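You operate a simulated robot arm through the tools that you are given. There is no shell and no other tool. Be economical: measure what you need, move in short steps, check, and stop when the job is done.

You are at the controls of a simulated robot arm. One attempt, no reset.

JOB
Put three of the red caps from the top of the hold table on the dark belt. Put the roll on the top of the long steel table away on the top of the labeller table. Turn the left rail knob to LOOSE. Take the small blue tray and put it on the blue sheet on the rollers past the closer. Fetch the brass weight from the rollers past the closer and set it on top of the grey tape dispenser. Take the blue tin on the rollers past the closer and put it away on the top of the side table. Do these in any order. Set down upright: brass weight, blue tin.

Only the result counts: the job must be done as asked and must still hold three seconds after the hand-in. Knocking over, shifting, dropping, spilling or breaking anything else fails it. Lids that push on must go on centred and level and be pressed home; caps that screw on are set level and turned clockwise until they are tight. Flat cloth is picked up by pressing the open fingertips on it (5 to 10 N) and closing them slowly along it; thin cloth reads only 2 to 8 mm in the jaws.

ROBOT AND FRAMES
A 7-joint arm with a fingered hand on a trunk, on a base that drives. Base frame: it is fixed to the floor where the robot stands at the start and does not move with it; the origin is under the middle of the robot, x ahead of it, y to its left, z up; the surface under the hand at the start is at about z = 80. Lengths are in cm, angles in degrees, forces in N, time in s.
With the tool pointing down near the work surface it reaches from about 22 to 76 cm from the robot's upright axis, wherever it stands. Its first joint turns from -166.0 to 166.0 degrees. Places, roughly: blue tin [-200, 475, 75]; brass weight [-225, 475, 75]; dark belt (160x19 cm) [-216, 250, 76]; left rail knob [-520, 130, 100]; red cap (4x4x2 cm) [70, -20, 80]; roll [-250, 25, 75]; sheet (24x20x1 cm) [-350, 470, 70]; small blue tray (13x10x4 cm) [-300, 480, 70]; tape dispenser (11x6x13 cm) [-240, 470, 80]; top of the labeller table [-500, -340, 80]; top of the side table [-170, -310, 80]. Payload 4 kg.
Tool frame: the origin (TCP) lies between the finger pads and is the grasp point; the fingertips stand 2.8 cm ahead of it; z points along the fingers, y is the line along which they close. Largest opening 16.8 cm; the body of the gripper starts 7.9 cm behind the TCP. The gripper is a hand of 4 fingers: y runs from the thumb to the fingers, the wrist lies at [0, 0, -24.9] in the tool frame, and closing takes about 1.5 s.
Orientation is that of the tool frame in the base frame, as a unit quaternion [x, y, z, w]. With the fingers straight down and closing along the base's y, the tool's x points along the base's -x, its y along +y and its z along -z.

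CONTROLS
- The arm moves only by the tool nudge_tool. Its argument "commands" is text: rows parted by semicolons, each of 7 numbers parted by spaces: the shift along the base's x, y, z in units of 150 mm (1.0 is 150 mm), then the turn, a rotation vector about the base's x, y, z in units of 180 degrees (1.0 is 180 degrees), then the opening, from 0 (shut) to 1 (fully open). In form: tx ty tz rx ry rz hand; .... A call has 1 to 20 rows; each row is the pose to reach, as a shift and turn from the pose commanded when the call began. A call with a number of a shift or a turn outside -1 to 1 is refused whole. A row lasts 0.2 s, in which the tool goes at most 5 cm and 8.6 degrees; a call with a longer step from one row to the next is refused whole, and so is a gripper value outside its range. A pose out of reach is approached as far as the arm can. The call stops where the force on the tool passes 40 N (or 10 N more than at its start, if that is more) or the arm is blocked; 0.2 s more then pass. The fingers move at their own pace (about 15.3 cm/s each) and stop on an object; they squeeze with about 24 N. The grip force told is the motor's: it shows also when the fingers shut on nothing. Time passes only in rows, and 0.2 s behind the last, so rows that repeat a pose let the fingers close. The reply holds the time, the measured pose of the TCP, the force on the tool along the base axes, the opening and the grip force, in the units named above and with some noise, with the torque about the TCP (base axes, N m) and any sound that the robot's microphone picked up, and new pictures: "views" is both (left out), scene, wrist or none.
- Cameras (640 x 400 px; columns grow to the right, rows downward): "scene" is now at [2.02, 12.37, 153.43]; the picture's right is [-0.47, -0.88, -0.00], its down [-0.52, 0.28, -0.81] and it looks along [0.71, -0.38, -0.59] (base axes); focal length 262 px, centre (320, 200). "wrist" rides on the gripper at [6, -6, -11] in the tool frame; the picture's right is [0.71, 0.71, 0.00], its down [-0.56, 0.56, -0.61] and it looks along [-0.43, 0.43, 0.79] (tool axes); focal length 265 px, centre (320, 200). There is no depth. A picture from a camera that has moved, and an enlarged one, comes with that camera's place and axes in the base frame and with its lens. The place of the scene camera against the robot may be out by one fixed shift of up to 1.8 cm in any direction.
- raise_lower(by): slides the trunk up (or, below 0, down) by that many cm; the arm and the scene camera ride with it, the base frame stays. It gives what a move gives, with no picture.
- steer(legs): drives the robot by 1 to 6 legs, each [ahead, turn to the left] in cm and degrees, along the robot's own axes; the way and the turn of a leg run together, so that a leg with both is an arc; at most 150 cm and 180 degrees a leg. The arm and the cameras ride along, it lands a little off, and it stops where it bumps. It gives what a move gives, and a new picture of the scene camera.
- grasp_type(shape): the hand has 4 fingers and takes this shape, open, in about a second: jaw (thumb against the fingers, like two jaws); tri (thumb and two fingers); tip (a fingertip pinch); poke (one finger out to press); point (the index stretched); flat (the hand flat); cup (the hand cupped); fist (a fist). The gripper value then closes the fingers along that shape, each until it touches; the sizes above hold for jaw. It gives what a move gives, with no picture.
- pan_tilt(pan, tilt): turns the head with the scene camera to pan (to the left, within 155 degrees either way) and tilt (down, from -29 to 69), counted from straight ahead of the robot. It gives what a move gives, and a new picture of the scene camera.
- zoom(camera, box): a new picture of the part [left, top, right, bottom] of that camera's present view, enlarged. No time passes.
- job_done(): hands the job in; it is judged then, once.

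Go step by step. Nothing tells you exact positions but the pictures and the camera data: compare them with the known pose of the tool, close in by small moves and look again before you grip or let go. The budget is 217 turns and 260 pictures, counting those below and the enlarged ones. Unless the task says otherwise, let go and move clear before handing in, and close with one line.

The tools are called as name(argument=value, ...) on one line, values as JSON. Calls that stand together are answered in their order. nudge_tool: Moves the arm, as the interface text tells. Its arguments: {"type":"object","properties":{"commands":{"type":"string"},"views":{"type":"string","enum":["both","scene","wrist","none"]}},"required":["commands"]} The other tools are called the same way: raise_lower (by) slides the trunk up or down; grasp_type (shape) gives the hand a shape; steer (legs) drives the base; pan_tilt (pan, tilt) turns the head that bears the scene camera; zoom (camera, box) takes an enlarged picture of a part of a camera's view; job_done () hands the job in.

At the start:

```text
time_s: 0.0
position: [39.79, -24.05, 108.19]
orientation: [0.0, 1.0, 0.001, 0.0]
contact_force: [-0.7, 0.5, -0.1]
moment: [-0.01, -0.01, 0.02]
finger_gap: 16.81
grip_force: 0.1
shape: jaw
trunk travel left (down, up): [-52.5, 6.5]
robot x, y, heading: [-0.14, -0.06, -0.1]
head pan, tilt: [-28.2, 36.3]
```

scene: 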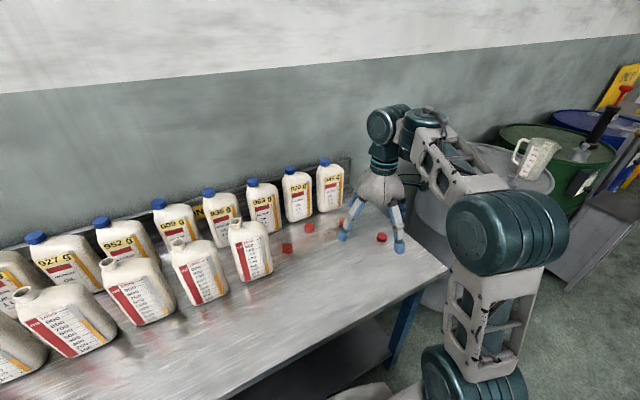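
wrist: 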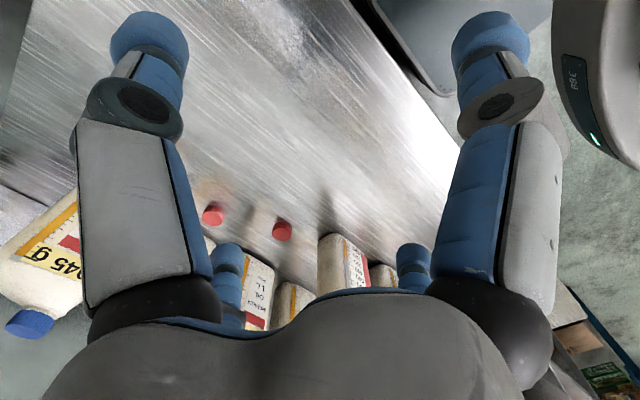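

I see the hold table with white jugs and a few small red caps near the hand. I'll zoom in on the caps first.

zoom(camera="scene", box=[240, 160, 440, 285])

zoom(camera="wrist", box=[160, 150, 440, 325])

```text
3.20 times, centred on (340, 222) of scene
camera zoom: at [2.02, 12.37, 153.43], right [-0.47, -0.88, 0.0], down [-0.52, 0.28, -0.81], along [0.71, -0.38, -0.59], focal length 838 px, centre (256, 128)
```

zoom: 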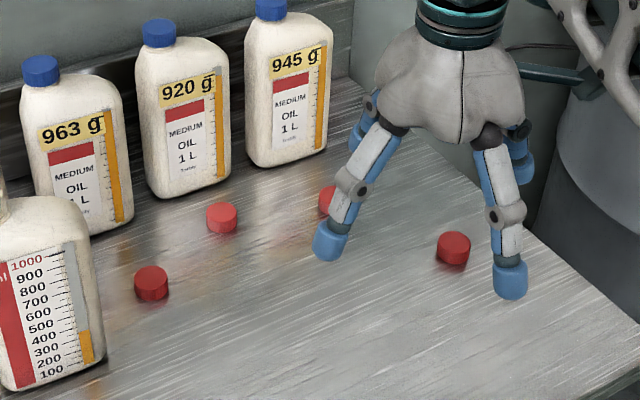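

```text
2.29 times, centred on (300, 238) of wrist
camera zoom: at [33.68, -30.24, 119.14], right [-0.71, 0.71, 0.0], down [0.56, 0.56, 0.61], along [0.43, 0.43, -0.79], focal length 607 px, centre (366, 114)
```

zoom: 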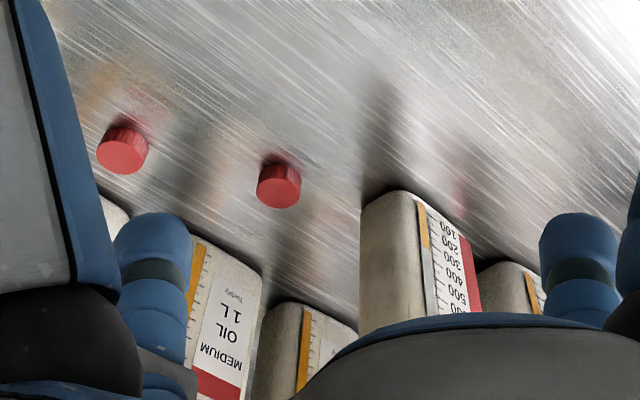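

Four caps are visible, and C (72,-21), D (66,-9) and A (56,-44) look easiest to reach. Before planning any driving I'll look around the room.

pan_tilt(pan=60, tilt=20)

pan_tilt(pan=140, tilt=15)

pan_tilt(pan=-140, tilt=15)

pan_tilt(pan=-75, tilt=20)

```text
time_s: 1.6
position: [39.85, -23.94, 108.23]
orientation: [0.0, 1.0, 0.0, 0.0]
contact_force: [0.4, -0.3, 0.3]
moment: [-0.01, -0.02, 0.0]
finger_gap: 16.78
grip_force: 0.0
shape: jaw
trunk travel left (down, up): [-52.5, 6.5]
robot x, y, heading: [0.0, 0.3, 0.1]
head pan, tilt: [60.0, 20.0]
camera scene: at [-1.01, 24.55, 156.02], right [0.87, -0.5, 0.0], down [-0.17, -0.3, -0.94], along [0.47, 0.81, -0.34], focal length 262 px, centre (320, 200)
```

scene: 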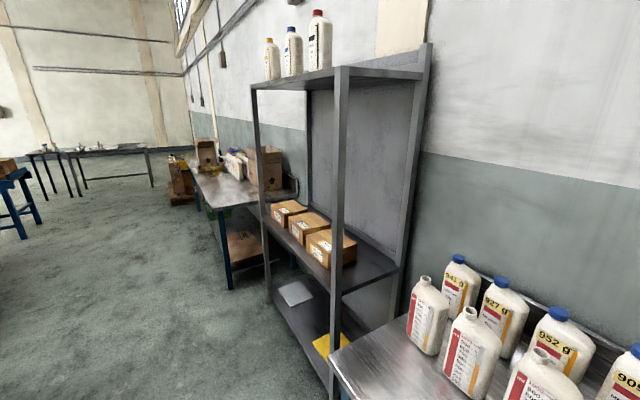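

```text
time_s: 3.2
position: [39.8, -24.0, 108.22]
orientation: [0.0, 1.0, 0.0, 0.0]
contact_force: [0.1, -0.6, -0.7]
moment: [-0.01, 0.03, -0.01]
finger_gap: 16.8
grip_force: 0.0
shape: jaw
trunk travel left (down, up): [-52.5, 6.5]
robot x, y, heading: [-0.07, 0.04, 0.1]
head pan, tilt: [140.0, 15.0]
camera scene: at [-12.82, 22.5, 156.84], right [0.64, 0.77, 0.0], down [0.2, -0.17, -0.97], along [-0.74, 0.62, -0.26], focal length 262 px, centre (320, 200)
```

scene: 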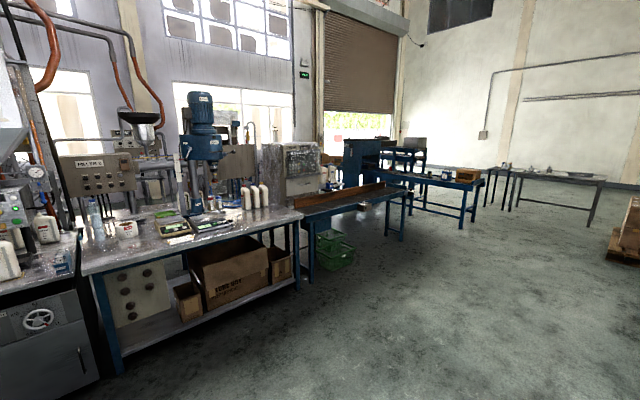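

```text
time_s: 7.0
position: [39.86, -24.07, 108.16]
orientation: [-0.001, 1.0, 0.0, 0.0]
contact_force: [0.0, 0.6, 0.3]
moment: [-0.01, -0.02, 0.02]
finger_gap: 16.78
grip_force: 0.1
shape: jaw
trunk travel left (down, up): [-52.5, 6.5]
robot x, y, heading: [0.03, -0.0, 0.1]
head pan, tilt: [-140.0, 15.0]
camera scene: at [-12.83, 10.48, 156.84], right [-0.64, 0.77, 0.0], down [0.2, 0.17, -0.97], along [-0.74, -0.62, -0.26], focal length 262 px, centre (320, 200)
```

scene: 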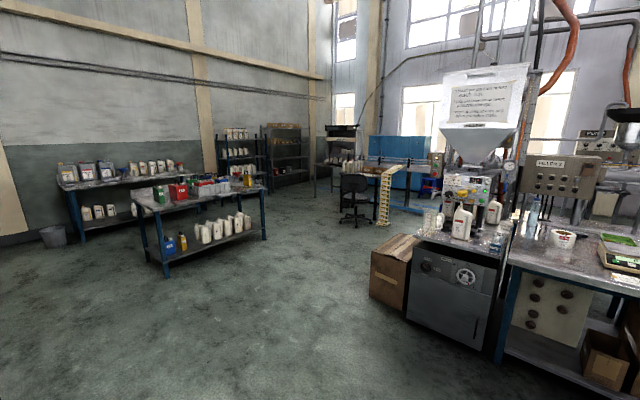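

```text
time_s: 8.4
position: [39.84, -24.04, 108.13]
orientation: [0.0, 1.0, 0.0, 0.0]
contact_force: [-0.4, 0.5, 0.1]
moment: [-0.04, 0.01, 0.0]
finger_gap: 16.8
grip_force: 0.1
shape: jaw
trunk travel left (down, up): [-52.5, 6.5]
robot x, y, heading: [0.1, 0.04, -0.0]
head pan, tilt: [-75.0, 20.0]
camera scene: at [-3.27, 7.49, 156.02], right [-0.97, -0.26, 0.0], down [-0.09, 0.33, -0.94], along [0.24, -0.91, -0.34], focal length 262 px, centre (320, 200)
```

scene: 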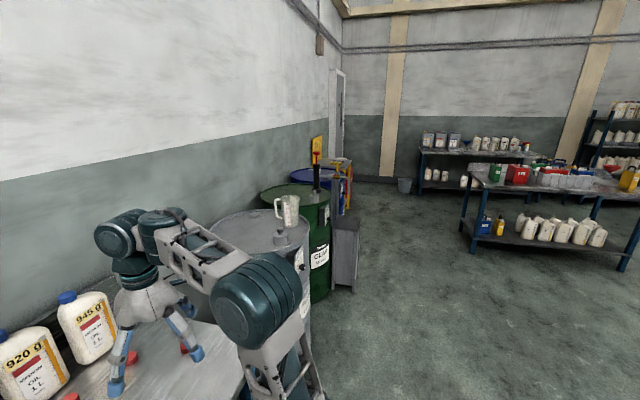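

The layout is clear: the filler, long table, belt, closer and rollers lie behind me, with the side and labeller tables to the right. I'll start with cap A at about (54,-44), the one furthest from the jugs.

nudge_tool(commands="0.2 -0.2 -0.1 0 0 0 0.6; 0.4 -0.4 -0.2 0 0 0 0.6; 0.6 -0.6 -0.3 0 0 0 0.6; 0.8 -0.8 -0.4 0 0 0 0.6; 0.94 -1 -0.5 0 0 0 0.6; 0.94 -1 -0.5 0 0 0 0.6", views="wrist")

pan_tilt(pan=-35, tilt=36)

```text
time_s: 9.8
position: [53.98, -39.38, 100.72]
orientation: [0.001, 1.0, 0.0, 0.0]
contact_force: [1.0, 0.8, 0.1]
moment: [0.0, 0.02, 0.0]
finger_gap: 10.15
grip_force: 0.0
shape: jaw
trunk travel left (down, up): [-52.5, 6.5]
robot x, y, heading: [-0.14, 0.13, -0.1]
head pan, tilt: [-75.0, 20.0]
camera wrist: at [47.8, -45.39, 111.63], right [-0.71, 0.71, 0.0], down [0.56, 0.56, 0.61], along [0.43, 0.44, -0.79], focal length 265 px, centre (320, 200)
```

wrist: 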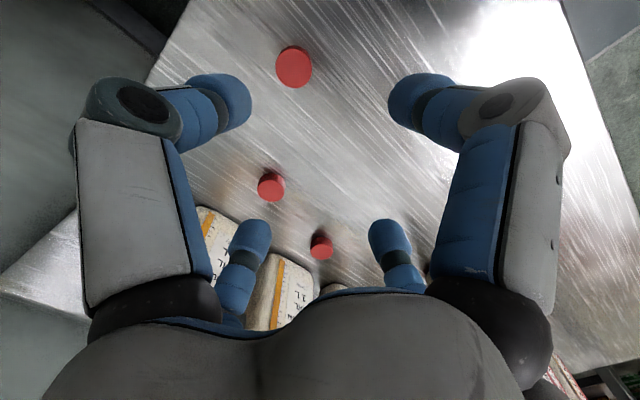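

```text
time_s: 10.8
position: [53.93, -39.19, 100.71]
orientation: [0.0, 1.0, 0.001, 0.0]
contact_force: [-0.2, -0.1, -0.1]
moment: [0.02, -0.03, 0.0]
finger_gap: 10.12
grip_force: 0.1
shape: jaw
trunk travel left (down, up): [-52.5, 6.5]
robot x, y, heading: [-0.01, 0.12, -0.2]
head pan, tilt: [-35.0, 36.0]
camera scene: at [1.5, 11.46, 153.49], right [-0.57, -0.82, 0.0], down [-0.48, 0.34, -0.81], along [0.66, -0.46, -0.59], focal length 262 px, centre (320, 200)
```

scene: 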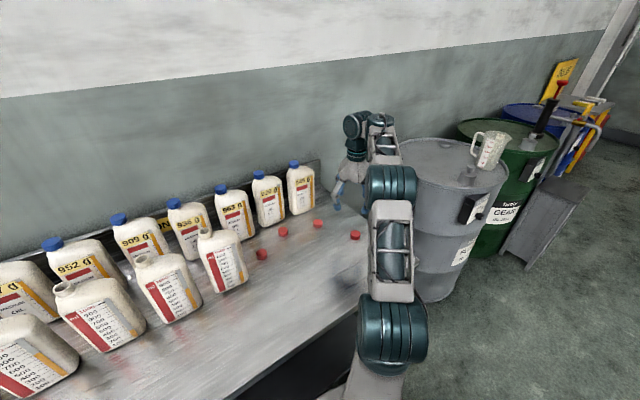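

Wrist camera puts the caps at A (53.9,-42.9), B (67.6,-35) and C (71.6,-21.1). Next I lower over A.

nudge_tool(commands="0 -0.24 -0.25 0 0 0 0.6; 0 -0.24 -0.55 0 0 0 0.6; 0 -0.24 -0.85 0 0 0 0.6; 0 -0.24 -0.93 0 0 0 0.6", views="wrist")

```text
refused: row 1 steps farther than a row can; nothing moved
```

nudge_tool(commands="0 -0.24 -0.2 0 0 0 0.6; 0 -0.24 -0.5 0 0 0 0.6; 0 -0.24 -0.8 0 0 0 0.6; 0 -0.24 -0.93 0 0 0 0.6", views="wrist")

```text
time_s: 11.8
position: [54.05, -42.69, 86.52]
orientation: [0.0, 1.0, 0.0, 0.0]
contact_force: [-0.9, 0.0, 0.2]
moment: [-0.02, 0.0, 0.02]
finger_gap: 10.11
grip_force: 0.1
shape: jaw
trunk travel left (down, up): [-52.5, 6.5]
robot x, y, heading: [-0.04, 0.46, -0.0]
head pan, tilt: [-35.0, 36.0]
camera wrist: at [47.82, -48.9, 97.56], right [-0.71, 0.71, 0.0], down [0.56, 0.56, 0.61], along [0.43, 0.43, -0.79], focal length 265 px, centre (320, 200)
```

wrist: 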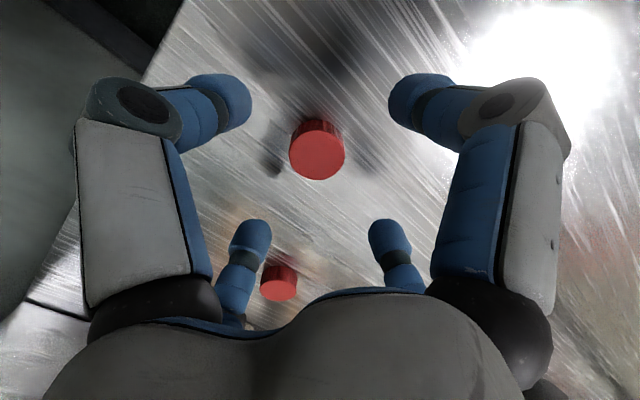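

Cap A is centred between the fingers, so I go down and close.

nudge_tool(commands="-0.02 -0.02 -0.12 0 0 0 0.6; -0.02 -0.02 -0.23 0 0 0 0.6; -0.02 -0.02 -0.23 0 0 0 0.3; -0.02 -0.02 -0.23 0 0 0 0; -0.02 -0.02 -0.23 0 0 0 0; -0.02 -0.02 -0.23 0 0 0 0; -0.02 -0.02 -0.23 0 0 0 0; -0.02 -0.02 -0.23 0 0 0 0", views="wrist")

```text
time_s: 13.7
position: [53.79, -42.85, 83.23]
orientation: [0.0, 1.0, 0.0, 0.0]
contact_force: [0.0, 0.6, 0.8]
moment: [0.01, 0.0, 0.0]
finger_gap: 3.12
grip_force: 24.3
shape: jaw
trunk travel left (down, up): [-52.5, 6.5]
robot x, y, heading: [0.14, -0.3, -0.1]
head pan, tilt: [-35.0, 36.0]
camera wrist: at [47.59, -49.11, 94.14], right [-0.71, 0.71, 0.0], down [0.56, 0.56, 0.61], along [0.43, 0.43, -0.79], focal length 265 px, centre (320, 200)
```

wrist: 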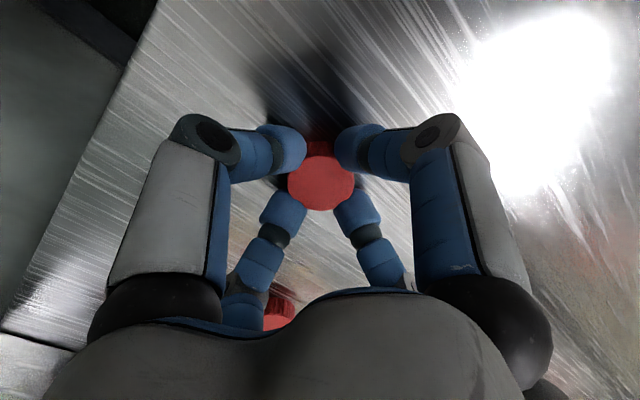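

Cap A is gripped. I lift it and pull the arm in before driving.

nudge_tool(commands="0 0 0.3 0 0 0 0; 0 0 0.6 0 0 0 0; 0 0 0.9 0 0 0 0; -0.2 0.2 1 0 0 0 0; -0.4 0.4 1 0 0 0 0; -0.6 0.6 1 0 0 0 0; -0.8 0.8 1 0 0 0 0; -1 1 1 0 0 0 0", views="wrist")

pan_tilt(pan=0, tilt=30)

```text
time_s: 15.4
position: [38.57, -27.9, 98.16]
orientation: [0.001, 1.0, 0.001, 0.0]
contact_force: [-0.1, 0.1, 0.0]
moment: [-0.04, 0.04, -0.02]
finger_gap: 3.11
grip_force: 24.1
shape: jaw
trunk travel left (down, up): [-52.5, 6.5]
robot x, y, heading: [0.18, 0.19, -0.0]
head pan, tilt: [-35.0, 36.0]
camera wrist: at [32.48, -33.99, 109.23], right [-0.71, 0.71, 0.0], down [0.56, 0.56, 0.61], along [0.44, 0.43, -0.79], focal length 265 px, centre (320, 200)
```

wrist: 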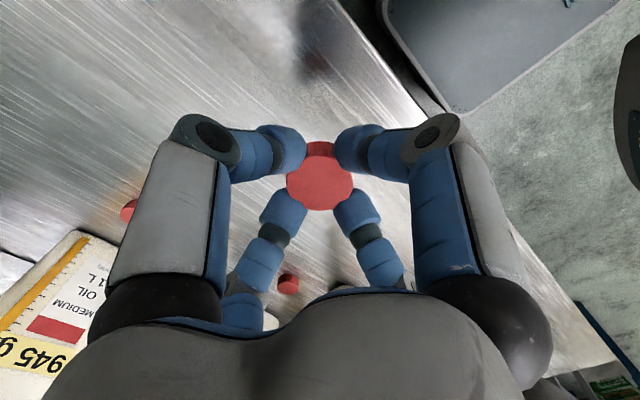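

```text
time_s: 16.5
position: [38.64, -27.88, 98.24]
orientation: [0.0, 1.0, 0.001, 0.0]
contact_force: [-0.2, -0.3, -0.5]
moment: [0.0, 0.03, 0.01]
finger_gap: 3.1
grip_force: 23.6
shape: jaw
trunk travel left (down, up): [-52.5, 6.5]
robot x, y, heading: [-0.16, 0.17, -0.0]
head pan, tilt: [0.0, 30.0]
camera scene: at [3.37, 16.48, 154.42], right [0.0, -1.0, 0.0], down [-0.5, 0.0, -0.87], along [0.87, 0.0, -0.5], focal length 262 px, centre (320, 200)
```

scene: 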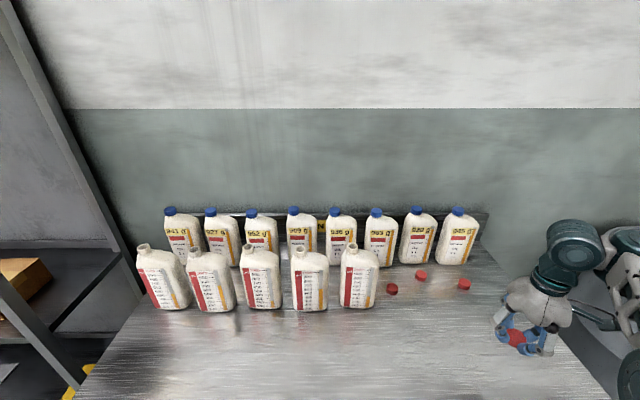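

The cap is held and the arm is tucked. The belt runs along y from about 170 to 330 at x≈-216, so I drive to about (-155, 215) facing it.

steer(legs=[[-60, 0], [0, 113.8], [118, 0], [117, 0], [0, 66.2]])

```text
time_s: 38.4
position: [-191.31, 238.28, 98.21]
orientation: [1.0, 0.001, 0.0, 0.0]
contact_force: [0.1, 0.0, -0.8]
moment: [0.01, -0.03, 0.01]
finger_gap: 3.06
grip_force: 24.4
shape: jaw
trunk travel left (down, up): [-52.5, 6.5]
robot x, y, heading: [-152.61, 210.12, -179.6]
head pan, tilt: [0.0, 30.0]
camera scene: at [-155.18, 194.46, 154.42], right [0.0, 1.0, 0.0], down [0.5, 0.0, -0.87], along [-0.87, 0.0, -0.5], focal length 262 px, centre (320, 200)
```

scene: 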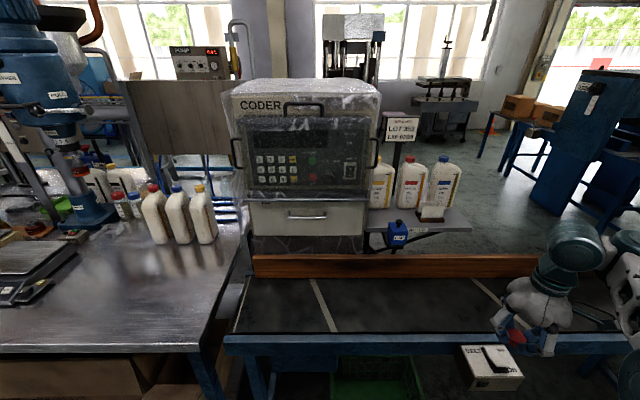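

The dark belt is ahead, spanning x about -228 to -207, with a control box on its front edge. I move the hand over the belt centre.

nudge_tool(commands="-0.3 -0.1 0 0 0 0 0; -0.6 -0.2 0 0 0 0 0; -0.9 -0.3 0 0 0 0 0; -1 -0.4 0 0 0 0 0", views="none")

nudge_tool(commands="-0.3 0 0 0 0 0 0; -0.6 0 -0.1 0 0 0 0; -0.7 0 -0.4 0 0 0 0; -0.7 0 -0.7 0 0 0 0", views="both")

```text
time_s: 39.4
position: [-206.33, 232.48, 98.3]
orientation: [1.0, 0.0, 0.0, 0.0]
contact_force: [0.0, 0.4, -0.8]
moment: [0.02, -0.05, -0.02]
finger_gap: 3.08
grip_force: 23.5
shape: jaw
trunk travel left (down, up): [-52.5, 6.5]
robot x, y, heading: [-152.49, 210.67, -179.7]
head pan, tilt: [0.0, 30.0]
```

```text
time_s: 40.4
position: [-217.02, 232.4, 87.75]
orientation: [1.0, 0.001, 0.0, 0.0]
contact_force: [0.0, 0.2, -0.1]
moment: [0.03, 0.02, 0.03]
finger_gap: 3.05
grip_force: 24.0
shape: jaw
trunk travel left (down, up): [-52.5, 6.5]
robot x, y, heading: [-152.55, 210.64, -179.6]
head pan, tilt: [0.0, 30.0]
camera scene: at [-155.2, 194.49, 154.43], right [0.0, 1.0, 0.0], down [0.5, 0.0, -0.87], along [-0.87, 0.0, -0.5], focal length 262 px, centre (320, 200)
camera wrist: at [-211.07, 238.34, 98.74], right [0.71, -0.71, 0.0], down [-0.56, -0.56, 0.61], along [-0.43, -0.44, -0.79], focal length 265 px, centre (320, 200)
```

scene: 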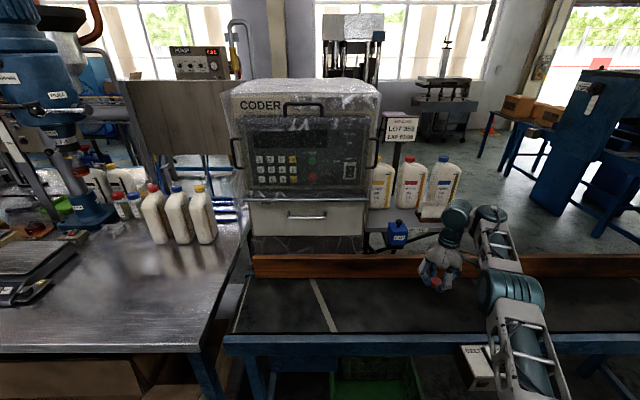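
wrist: 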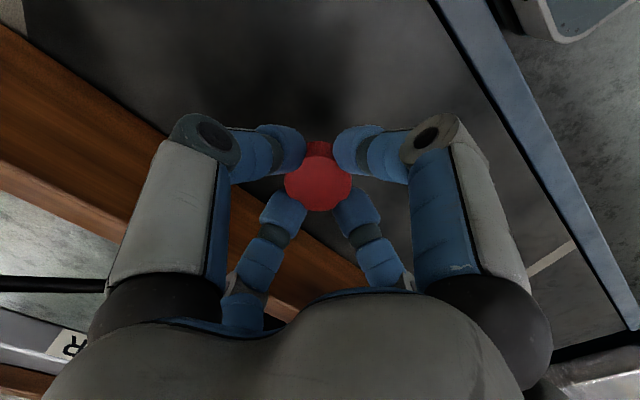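

The cap is over the middle of the belt, so I lower it gently until it touches.

nudge_tool(commands="0 0 -0.25 0 0 0 0; 0 0 -0.48 0 0 0 0; 0 0 -0.52 0 0 0 0; 0 0 -0.54 0 0 0 0; 0 0 -0.555 0 0 0 0", views="wrist")

```text
time_s: 41.6
position: [-217.7, 232.15, 79.96]
orientation: [1.0, 0.002, 0.003, 0.003]
contact_force: [-0.4, 0.3, -0.9]
moment: [-0.03, -0.02, 0.02]
finger_gap: 3.06
grip_force: 23.9
shape: jaw
out of reach, approached as far as the arm can: row 4, 5
trunk travel left (down, up): [-52.5, 6.5]
robot x, y, heading: [-152.63, 210.33, -179.9]
head pan, tilt: [0.0, 30.0]
camera wrist: at [-211.89, 238.15, 90.77], right [0.71, -0.7, 0.01], down [-0.56, -0.56, 0.61], along [-0.43, -0.44, -0.79], focal length 265 px, centre (320, 200)
```

wrist: 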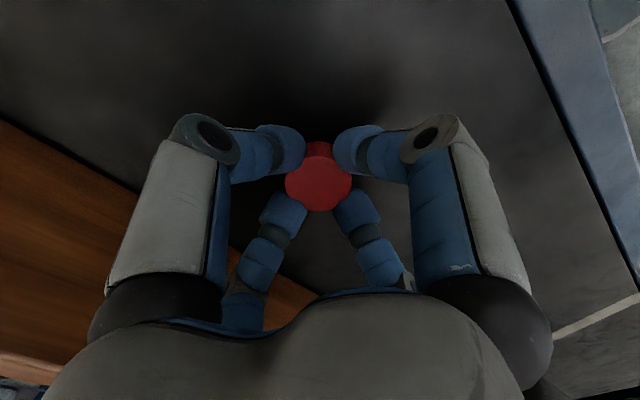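

Out of arm reach at this height, so I lower the trunk a little instead.

raise_lower(by=-0.6)

```text
time_s: 42.1
position: [-217.7, 232.13, 79.3]
orientation: [1.0, 0.002, 0.002, 0.003]
contact_force: [-0.4, 0.2, 0.3]
moment: [0.03, -0.02, 0.0]
finger_gap: 3.09
grip_force: 24.2
shape: jaw
trunk travel left (down, up): [-51.9, 7.1]
robot x, y, heading: [-152.38, 210.69, -179.9]
head pan, tilt: [0.0, 30.0]
```

raise_lower(by=-0.5)

```text
time_s: 42.7
position: [-217.66, 232.15, 79.02]
orientation: [1.0, 0.002, -0.001, 0.002]
contact_force: [0.2, 0.0, 17.3]
moment: [0.08, 0.07, 0.01]
finger_gap: 3.12
grip_force: 23.6
shape: jaw
trunk travel left (down, up): [-51.4, 7.6]
robot x, y, heading: [-152.45, 210.82, -179.7]
head pan, tilt: [0.0, 30.0]
```

Contact is made, so I open the fingers and lift away.

nudge_tool(commands="0 0 0 0 0 0 0.3; 0 0 0 0 0 0 0.5; 0 0 0 0 0 0 0.6; 0 0 0.2 0 0 0 0.6; 0 0 0.5 0 0 0 0.6; 0 0 0.8 0 0 0 0.6; 0.2 0 1 0 0 0 0.6", views="wrist")

nudge_tool(commands="0.3 0 0.1 0 0 0 0.6; 0.6 0 0.2 0 0 0 0.6; 0.8 0 0.3 0 0 0 0.6; 1 0 0.3 0 0 0 0.6", views="scene")

```text
time_s: 44.3
position: [-214.36, 232.33, 93.78]
orientation: [1.0, 0.001, 0.002, 0.003]
contact_force: [0.5, 0.7, 0.5]
moment: [-0.02, 0.0, 0.02]
finger_gap: 10.03
grip_force: 0.1
shape: jaw
trunk travel left (down, up): [-51.4, 7.6]
robot x, y, heading: [-152.69, 210.66, -179.9]
head pan, tilt: [0.0, 30.0]
camera wrist: at [-208.53, 238.23, 104.71], right [0.71, -0.71, 0.01], down [-0.56, -0.56, 0.61], along [-0.43, -0.44, -0.79], focal length 265 px, centre (320, 200)
```

wrist: 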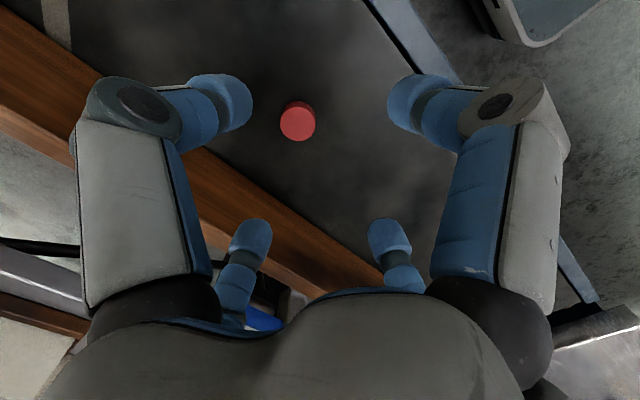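

```text
time_s: 45.3
position: [-199.62, 231.96, 98.47]
orientation: [1.0, 0.001, 0.002, 0.003]
contact_force: [0.2, 0.1, 0.3]
moment: [0.01, 0.01, -0.01]
finger_gap: 10.04
grip_force: 0.1
shape: jaw
trunk travel left (down, up): [-51.4, 7.6]
robot x, y, heading: [-152.21, 210.55, -179.8]
head pan, tilt: [0.0, 30.0]
camera scene: at [-155.13, 194.45, 153.32], right [0.0, 1.0, 0.0], down [0.5, 0.0, -0.87], along [-0.87, 0.0, -0.5], focal length 262 px, centre (320, 200)
```

scene: 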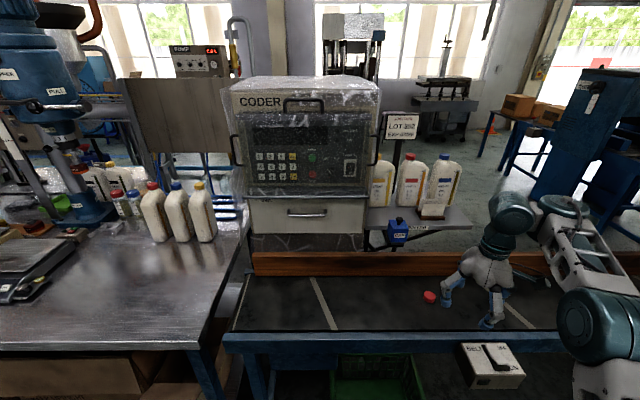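

Cap A sits on the belt. I drive back to the hold table for B and C.

steer(legs=[[0, 112.5], [119, 0], [119.5, 0], [0, 67.3], [62, 0]])

nudge_tool(commands="0 0 0 0 0 0 0.6", views="wrist")

```text
time_s: 67.7
position: [35.37, -42.83, 98.27]
orientation: [0.027, 1.0, 0.003, -0.002]
contact_force: [-1.1, 0.1, 0.5]
moment: [0.0, 0.0, -0.02]
finger_gap: 10.05
grip_force: 0.1
shape: jaw
trunk travel left (down, up): [-51.4, 7.6]
robot x, y, heading: [-10.62, -18.6, -3.0]
head pan, tilt: [0.0, 30.0]
camera scene: at [-6.38, -2.42, 153.32], right [-0.05, -1.0, 0.0], down [-0.5, 0.03, -0.87], along [0.86, -0.05, -0.5], focal length 262 px, centre (320, 200)
```

scene: 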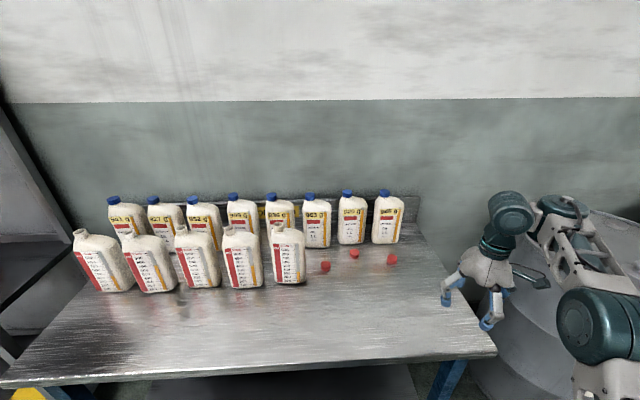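

```text
time_s: 68.1
position: [35.27, -42.8, 98.38]
orientation: [0.028, 1.0, 0.003, -0.001]
contact_force: [-1.1, 1.2, 0.1]
moment: [-0.01, -0.01, 0.03]
finger_gap: 10.02
grip_force: 0.2
shape: jaw
trunk travel left (down, up): [-51.4, 7.6]
robot x, y, heading: [-10.89, -18.8, -3.1]
head pan, tilt: [0.0, 30.0]
camera wrist: at [28.84, -48.73, 109.23], right [-0.67, 0.74, 0.01], down [0.59, 0.52, 0.61], along [0.45, 0.41, -0.79], focal length 265 px, centre (320, 200)
```

wrist: 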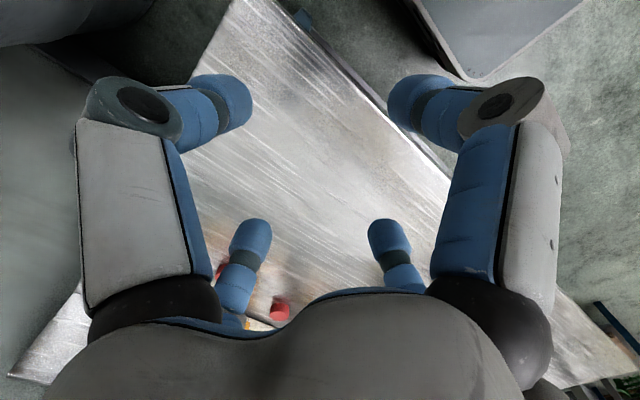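

I landed about 13 cm short, so I drive the remaining distance with a small turn to correct heading.

steer(legs=[[14, 3]])

nudge_tool(commands="0.3 0 0 0 0 0 0.6; 0.6 0 0 0 0 0 0.6; 0.9 0.1 0 0 0 0 0.6; 1 0.3 0 0 0 0 0.6; 1 0.5 0 0 0 0 0.6", views="wrist")

```text
time_s: 69.4
position: [50.42, -40.78, 98.26]
orientation: [0.0, 1.0, 0.003, -0.002]
contact_force: [0.4, -0.2, 1.1]
moment: [-0.01, 0.0, -0.01]
finger_gap: 10.04
grip_force: 0.0
shape: jaw
trunk travel left (down, up): [-51.4, 7.6]
robot x, y, heading: [3.52, -19.03, -0.1]
head pan, tilt: [0.0, 30.0]
camera scene: at [6.76, -2.62, 153.32], right [0.0, -1.0, 0.0], down [-0.5, 0.0, -0.87], along [0.87, 0.0, -0.5], focal length 262 px, centre (320, 200)
```

scene: 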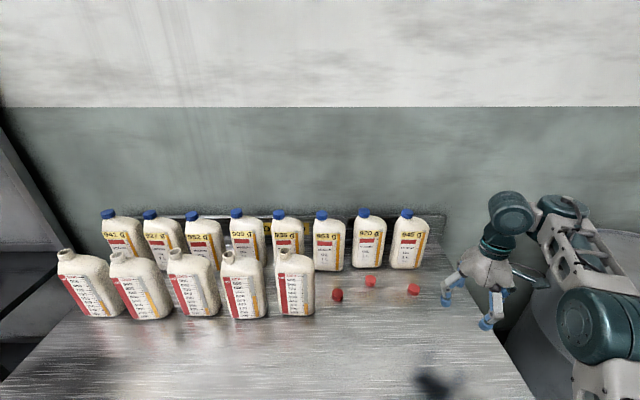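

```text
time_s: 70.6
position: [65.41, -33.23, 98.11]
orientation: [0.0, 1.0, 0.002, -0.002]
contact_force: [0.2, -1.0, 0.4]
moment: [0.01, -0.02, 0.01]
finger_gap: 10.03
grip_force: 0.0
shape: jaw
trunk travel left (down, up): [-51.4, 7.6]
robot x, y, heading: [3.07, -19.07, 0.0]
head pan, tilt: [0.0, 30.0]
camera wrist: at [59.26, -39.35, 109.08], right [-0.71, 0.71, 0.01], down [0.56, 0.55, 0.61], along [0.43, 0.44, -0.79], focal length 265 px, centre (320, 200)
```

wrist: 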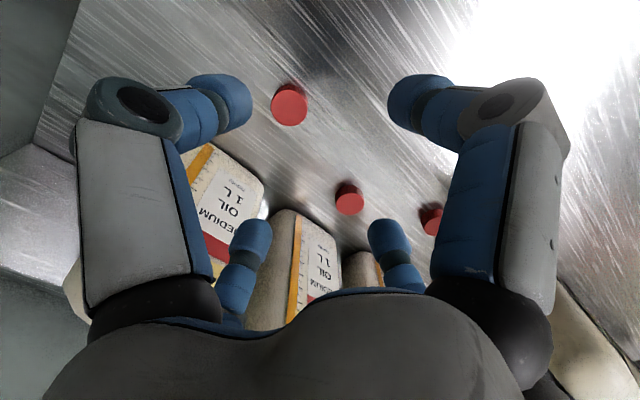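

B measures (67.7,-34.9), and the jug face behind it is at x≈78.5, so there is clearance. I descend and grip.

nudge_tool(commands="0.16 -0.11 -0.2 0 0 0 0.6; 0.16 -0.11 -0.5 0 0 0 0.6; 0.16 -0.11 -0.8 0 0 0 0.6; 0.16 -0.11 -0.92 0 0 0 0.6; 0.16 -0.11 -0.99 0 0 0 0.6; 0.16 -0.11 -0.99 0 0 0 0.3; 0.16 -0.11 -0.99 0 0 0 0; 0.16 -0.11 -0.99 0 0 0 0; 0.16 -0.11 -0.99 0 0 0 0; 0.16 -0.11 -0.99 0 0 0 0; 0.16 -0.11 -0.99 0 0 0 0", views="wrist")

```text
time_s: 73.0
position: [67.87, -34.77, 83.48]
orientation: [0.0, 1.0, 0.003, -0.003]
contact_force: [-0.3, 0.6, 0.6]
moment: [0.01, 0.01, -0.03]
finger_gap: 3.09
grip_force: 23.8
shape: jaw
trunk travel left (down, up): [-51.4, 7.6]
robot x, y, heading: [3.27, -19.24, 0.1]
head pan, tilt: [0.0, 30.0]
camera wrist: at [61.59, -41.03, 94.41], right [-0.71, 0.71, 0.01], down [0.56, 0.55, 0.61], along [0.43, 0.44, -0.79], focal length 265 px, centre (320, 200)
```

wrist: 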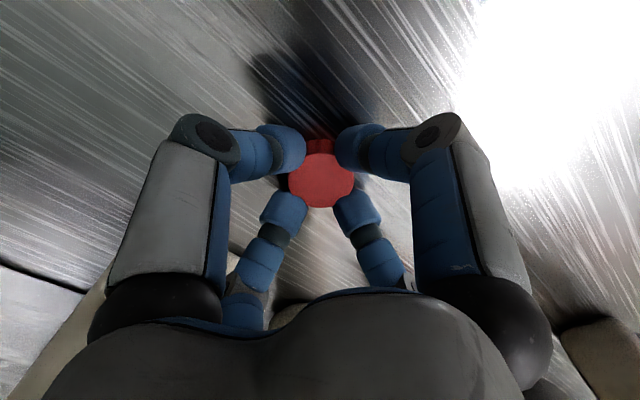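

B is gripped. I lift and pull back.

nudge_tool(commands="0 0 0.3 0 0 0 0; 0 0 0.6 0 0 0 0; 0 0 0.9 0 0 0 0; -0.2 -0.1 1 0 0 0 0; -0.5 -0.2 1 0 0 0 0; -0.8 -0.3 1 0 0 0 0; -1 -0.4 1 0 0 0 0", views="wrist")

steer(legs=[[-62, 0], [0, 113], [119, 0], [119, 0], [0, 67]])

```text
time_s: 74.6
position: [52.84, -40.97, 98.41]
orientation: [0.001, 1.0, 0.003, -0.001]
contact_force: [0.1, 0.8, -0.2]
moment: [0.0, 0.0, -0.01]
finger_gap: 3.11
grip_force: 24.0
shape: jaw
trunk travel left (down, up): [-51.4, 7.6]
robot x, y, heading: [3.19, -18.94, 0.1]
head pan, tilt: [0.0, 30.0]
camera wrist: at [46.74, -47.21, 109.33], right [-0.71, 0.71, 0.01], down [0.56, 0.55, 0.62], along [0.43, 0.44, -0.79], focal length 265 px, centre (320, 200)
```

wrist: 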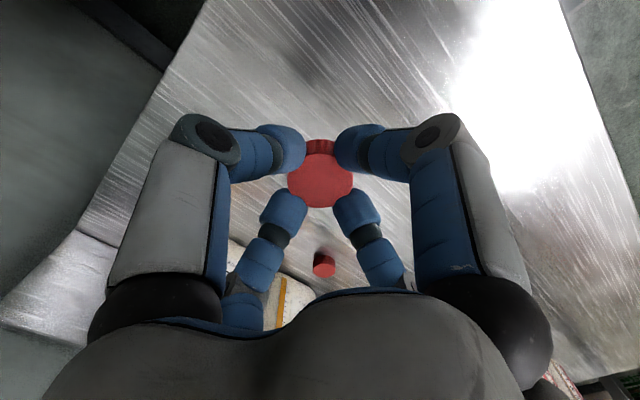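

```text
time_s: 97.0
position: [-203.06, 222.02, 98.42]
orientation: [1.0, -0.001, 0.002, 0.002]
contact_force: [-0.4, -0.1, -0.4]
moment: [0.02, -0.02, 0.0]
finger_gap: 3.09
grip_force: 23.8
shape: jaw
trunk travel left (down, up): [-51.4, 7.6]
robot x, y, heading: [-153.31, 199.65, 179.8]
head pan, tilt: [0.0, 30.0]
camera scene: at [-156.34, 184.0, 153.32], right [0.0, 1.0, 0.0], down [0.5, 0.0, -0.87], along [-0.87, 0.0, -0.5], focal length 262 px, centre (320, 200)
```

scene: 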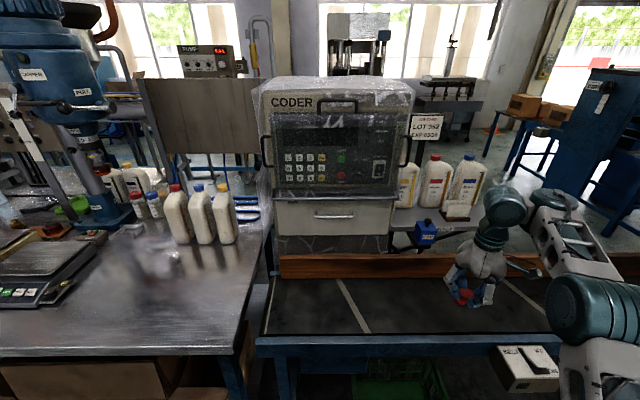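

I'm at the belt again. I place B at y≈217, clear of cap A at y≈232.

nudge_tool(commands="-0.3 -0.1 0 0 0 0 0; -0.6 -0.2 0 0 0 0 0; -0.93 -0.33 0 0 0 0 0; -0.93 -0.33 -0.3 0 0 0 0; -0.93 -0.33 -0.6 0 0 0 0; -0.93 -0.33 -0.9 0 0 0 0", views="both")

```text
refused: row 3 steps farther than a row can; nothing moved
```

nudge_tool(commands="-0.3 -0.1 0 0 0 0 0; -0.6 -0.2 0 0 0 0 0; -0.9 -0.3 0 0 0 0 0; -0.93 -0.33 -0.3 0 0 0 0; -0.93 -0.33 -0.6 0 0 0 0; -0.93 -0.33 -0.9 0 0 0 0", views="both")

```text
time_s: 98.4
position: [-217.02, 217.0, 84.75]
orientation: [1.0, -0.001, 0.002, 0.002]
contact_force: [0.5, -1.3, 0.4]
moment: [-0.01, 0.0, -0.01]
finger_gap: 3.07
grip_force: 24.3
shape: jaw
trunk travel left (down, up): [-51.4, 7.6]
robot x, y, heading: [-153.57, 200.53, 180.0]
head pan, tilt: [0.0, 30.0]
camera scene: at [-156.36, 184.0, 153.32], right [0.0, 1.0, 0.0], down [0.5, 0.0, -0.87], along [-0.87, 0.0, -0.5], focal length 262 px, centre (320, 200)
camera wrist: at [-211.1, 222.92, 95.76], right [0.7, -0.71, 0.01], down [-0.56, -0.55, 0.61], along [-0.43, -0.44, -0.79], focal length 265 px, centre (320, 200)
```

scene: 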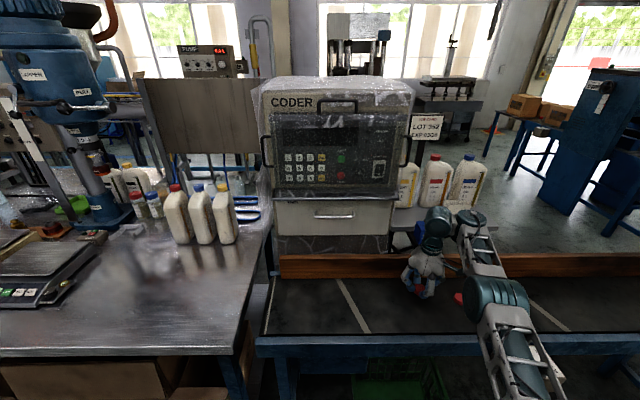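
wrist: 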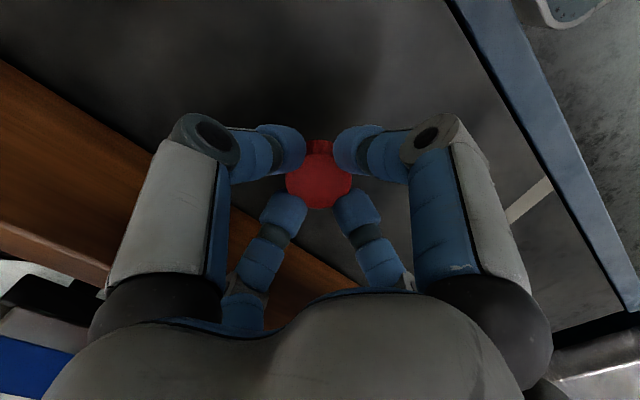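

nudge_tool(commands="0 0 -0.2 0 0 0 0; 0 0 -0.32 0 0 0 0; 0 0 -0.35 0 0 0 0; 0 0 -0.365 0 0 0 0; 0 0 -0.375 0 0 0 0", views="none")

```text
time_s: 99.6
position: [-217.12, 217.1, 79.29]
orientation: [1.0, -0.001, 0.001, 0.003]
contact_force: [0.3, 0.3, 4.7]
moment: [0.04, 0.03, -0.02]
finger_gap: 3.09
grip_force: 23.9
shape: jaw
trunk travel left (down, up): [-51.4, 7.6]
robot x, y, heading: [-153.41, 199.84, 179.7]
head pan, tilt: [0.0, 30.0]
```

Touching the belt, so I open, lift and retract.

nudge_tool(commands="0 0 0 0 0 0 0.3; 0 0 0 0 0 0 0.5; 0 0 0 0 0 0 0.6; 0 0 0.2 0 0 0 0.6; 0 0 0.5 0 0 0 0.6; 0 0 0.8 0 0 0 0.6; 0 0 1 0 0 0 0.6; 0.3 0 1 0 0 0 0.6; 0.6 0 1 0 0 0 0.6; 0.9 0.2 1 0 0 0 0.6; 1 0.4 1 0 0 0 0.6", views="scene")

steer(legs=[[0, 112.7], [119, 0], [119.5, 0], [0, 67.3], [66, 0]])

```text
refused: row 10 steps farther than a row can; nothing moved
```

```text
time_s: 102.4
position: [-208.36, 163.67, 79.36]
orientation: [0.913, 0.408, 0.001, -0.011]
contact_force: [1.7, 1.2, 2.0]
moment: [-0.09, 0.06, 0.01]
finger_gap: 3.11
grip_force: 24.0
shape: jaw
trunk travel left (down, up): [-51.4, 7.6]
robot x, y, heading: [-153.65, 199.96, -130.5]
head pan, tilt: [0.0, 30.0]
stopped in leg 1: the force on the tool passed its limit at 69 N (the readings are from after the stop); the commanded pose is now the measured one
camera scene: at [-142.82, 187.43, 153.31], right [-0.76, 0.65, 0.0], down [0.33, 0.38, -0.87], along [-0.56, -0.66, -0.5], focal length 262 px, centre (320, 200)
```

scene: 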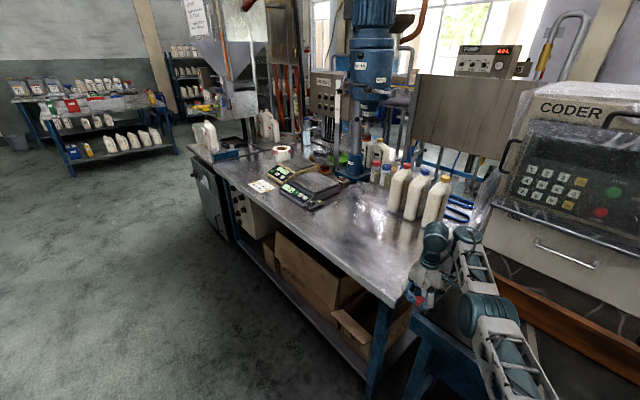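

That was my mistake: the release was refused and the drive then turned with the cap still low, bumping the table edge. The cap is still held and force is low. I lift straight up and check, and I won't batch dependent calls again.

nudge_tool(commands="0 0 0.1 0 0 0 0; 0 0 0.3 0 0 0 0; 0 0 0.5 0 0 0 0; 0 0 0.75 0 0 0 0; 0 0 1 0 0 0 0", views="both")

```text
time_s: 103.6
position: [-208.24, 163.52, 94.44]
orientation: [0.912, 0.41, 0.002, -0.011]
contact_force: [1.0, 0.5, 0.7]
moment: [-0.01, -0.03, 0.01]
finger_gap: 3.09
grip_force: 24.4
shape: jaw
trunk travel left (down, up): [-51.4, 7.6]
robot x, y, heading: [-153.76, 200.14, -130.6]
head pan, tilt: [0.0, 30.0]
camera scene: at [-142.81, 187.38, 153.31], right [-0.76, 0.65, 0.0], down [0.32, 0.38, -0.87], along [-0.56, -0.66, -0.5], focal length 262 px, centre (320, 200)
camera wrist: at [-208.81, 171.71, 105.53], right [1.0, 0.06, 0.0], down [0.05, -0.8, 0.6], along [0.03, -0.6, -0.8], focal length 265 px, centre (320, 200)
```

scene: 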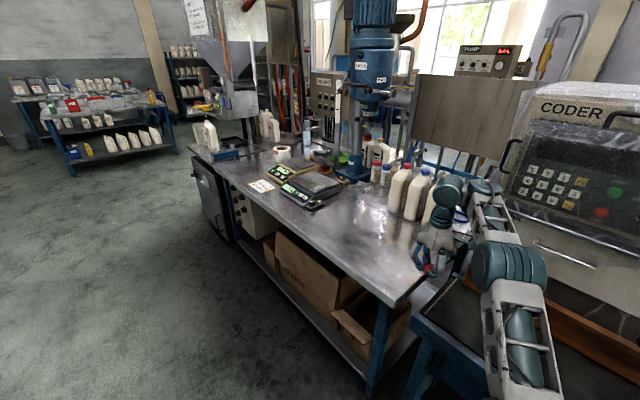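
wrist: 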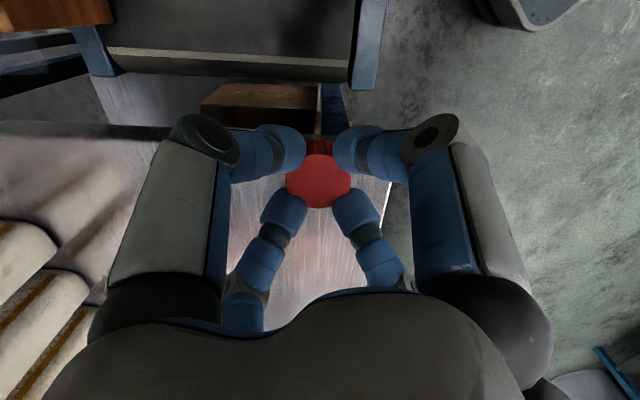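

Nothing looks disturbed. I turn back to face the belt with the hand now high.

steer(legs=[[0, -49.5]])

```text
time_s: 106.2
position: [-216.71, 218.46, 94.3]
orientation: [1.0, -0.014, 0.007, -0.008]
contact_force: [0.0, -0.8, 0.9]
moment: [-0.02, 0.01, 0.02]
finger_gap: 3.07
grip_force: 24.3
shape: jaw
trunk travel left (down, up): [-51.4, 7.6]
robot x, y, heading: [-153.61, 200.14, 179.8]
head pan, tilt: [0.0, 30.0]
camera scene: at [-156.4, 184.07, 153.32], right [0.01, 1.0, 0.0], down [0.5, 0.0, -0.87], along [-0.87, 0.01, -0.5], focal length 262 px, centre (320, 200)
```

scene: 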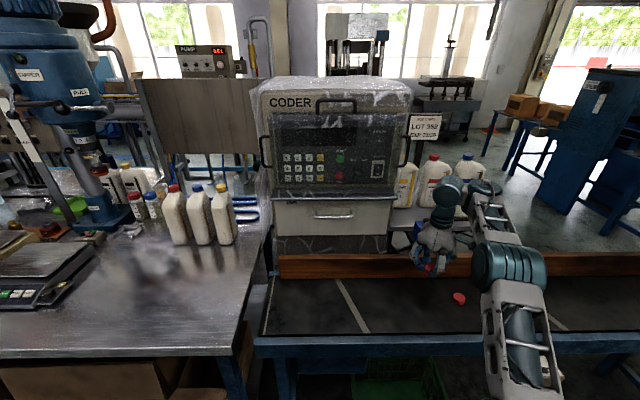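

The table and bottles are unchanged. I lower cap B onto the belt.

nudge_tool(commands="0 -0.1 -0.3 0 0 0 0; 0 -0.1 -0.6 0 0 0 0; 0 -0.1 -0.85 0 0 0 0; 0 -0.1 -0.94 0 0 0 0; 0 -0.1 -0.98 0 0 0 0; 0 -0.1 -1 0 0 0 0", views="wrist")

```text
time_s: 107.7
position: [-216.74, 216.88, 79.23]
orientation: [1.0, -0.014, 0.006, -0.008]
contact_force: [0.0, 0.2, 2.9]
moment: [-0.04, 0.0, -0.01]
finger_gap: 3.07
grip_force: 24.1
shape: jaw
trunk travel left (down, up): [-51.4, 7.6]
robot x, y, heading: [-153.55, 199.95, 179.5]
head pan, tilt: [0.0, 30.0]
camera wrist: at [-210.8, 222.42, 90.49], right [0.69, -0.73, 0.0], down [-0.58, -0.55, 0.6], along [-0.44, -0.41, -0.8], focal length 265 px, centre (320, 200)
```

wrist: 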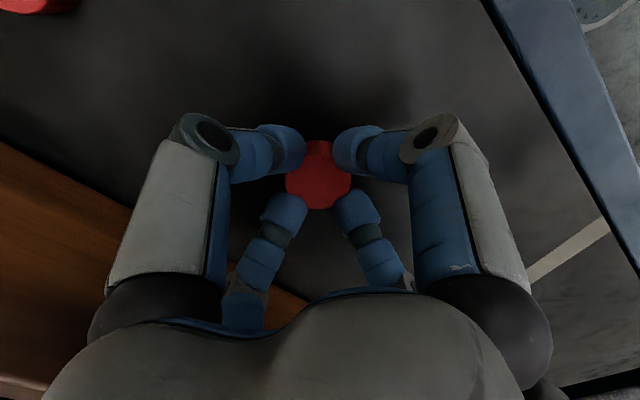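

nudge_tool(commands="0 0 0 0 0 0 0.3; 0 0 0 0 0 0 0.5; 0 0 0 0 0 0 0.5; 0 0 0.2 0 0 0 0.5; 0 0 0.5 0 0 0 0.5; 0 0 0.8 0 0 0 0.5; 0 0 1 0 0 0 0.5; 0.3 0 1 0 0 0 0.5; 0.6 0 1 0 0 0 0.5; 0.85 0.1 1 0 0 0 0.5; 1 0.3 1 0 0 0 0.5", views="scene")

```text
time_s: 110.0
position: [-201.62, 221.42, 94.56]
orientation: [1.0, -0.014, 0.005, -0.008]
contact_force: [-0.1, 0.2, -1.2]
moment: [0.02, 0.03, 0.02]
finger_gap: 8.33
grip_force: 0.0
shape: jaw
trunk travel left (down, up): [-51.4, 7.6]
robot x, y, heading: [-153.79, 199.88, 179.7]
head pan, tilt: [0.0, 30.0]
camera scene: at [-156.38, 184.06, 153.32], right [0.01, 1.0, 0.0], down [0.5, 0.0, -0.87], along [-0.87, 0.01, -0.5], focal length 262 px, centre (320, 200)
```

scene: 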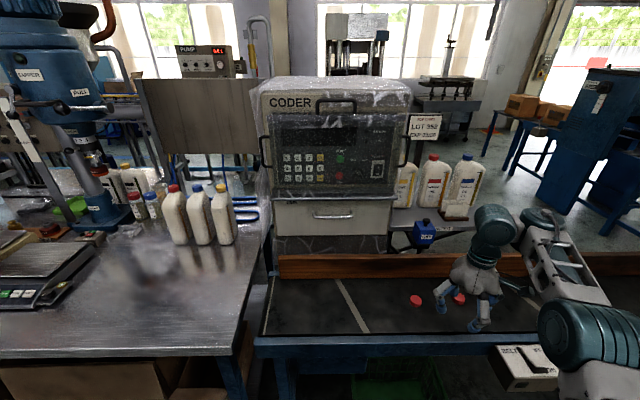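

Two caps are on the belt. I raise the trunk a touch and drive back for cap C, stopping short to adjust.

raise_lower(by=4)

steer(legs=[[0, 115], [114, 0], [114, 0], [0, 66], [50, 0]])

```text
time_s: 110.9
position: [-201.65, 221.41, 98.47]
orientation: [1.0, -0.014, 0.007, -0.009]
contact_force: [-0.7, -0.3, 0.4]
moment: [-0.05, 0.02, 0.02]
finger_gap: 8.33
grip_force: 0.1
shape: jaw
trunk travel left (down, up): [-55.4, 3.6]
robot x, y, heading: [-154.1, 200.02, 179.7]
head pan, tilt: [0.0, 30.0]
```

```text
time_s: 132.3
position: [35.4, -31.96, 98.44]
orientation: [0.015, 1.0, -0.009, -0.007]
contact_force: [0.4, 0.6, -0.1]
moment: [0.01, 0.01, -0.01]
finger_gap: 8.36
grip_force: 0.0
shape: jaw
trunk travel left (down, up): [-55.4, 3.6]
robot x, y, heading: [-12.59, -10.67, -0.5]
head pan, tilt: [0.0, 30.0]
camera scene: at [-9.2, 5.92, 157.32], right [-0.01, -1.0, 0.0], down [-0.5, 0.0, -0.87], along [0.87, -0.01, -0.5], focal length 262 px, centre (320, 200)
```

scene: 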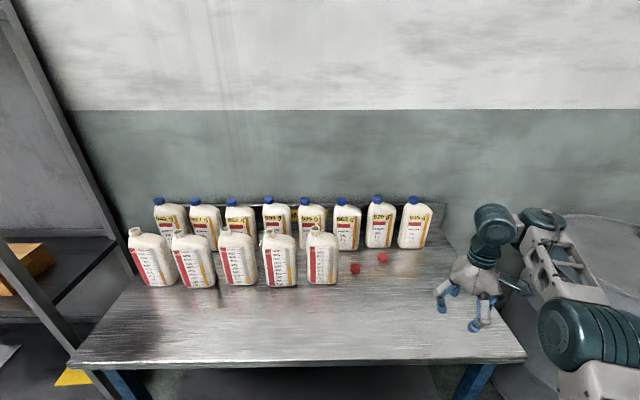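

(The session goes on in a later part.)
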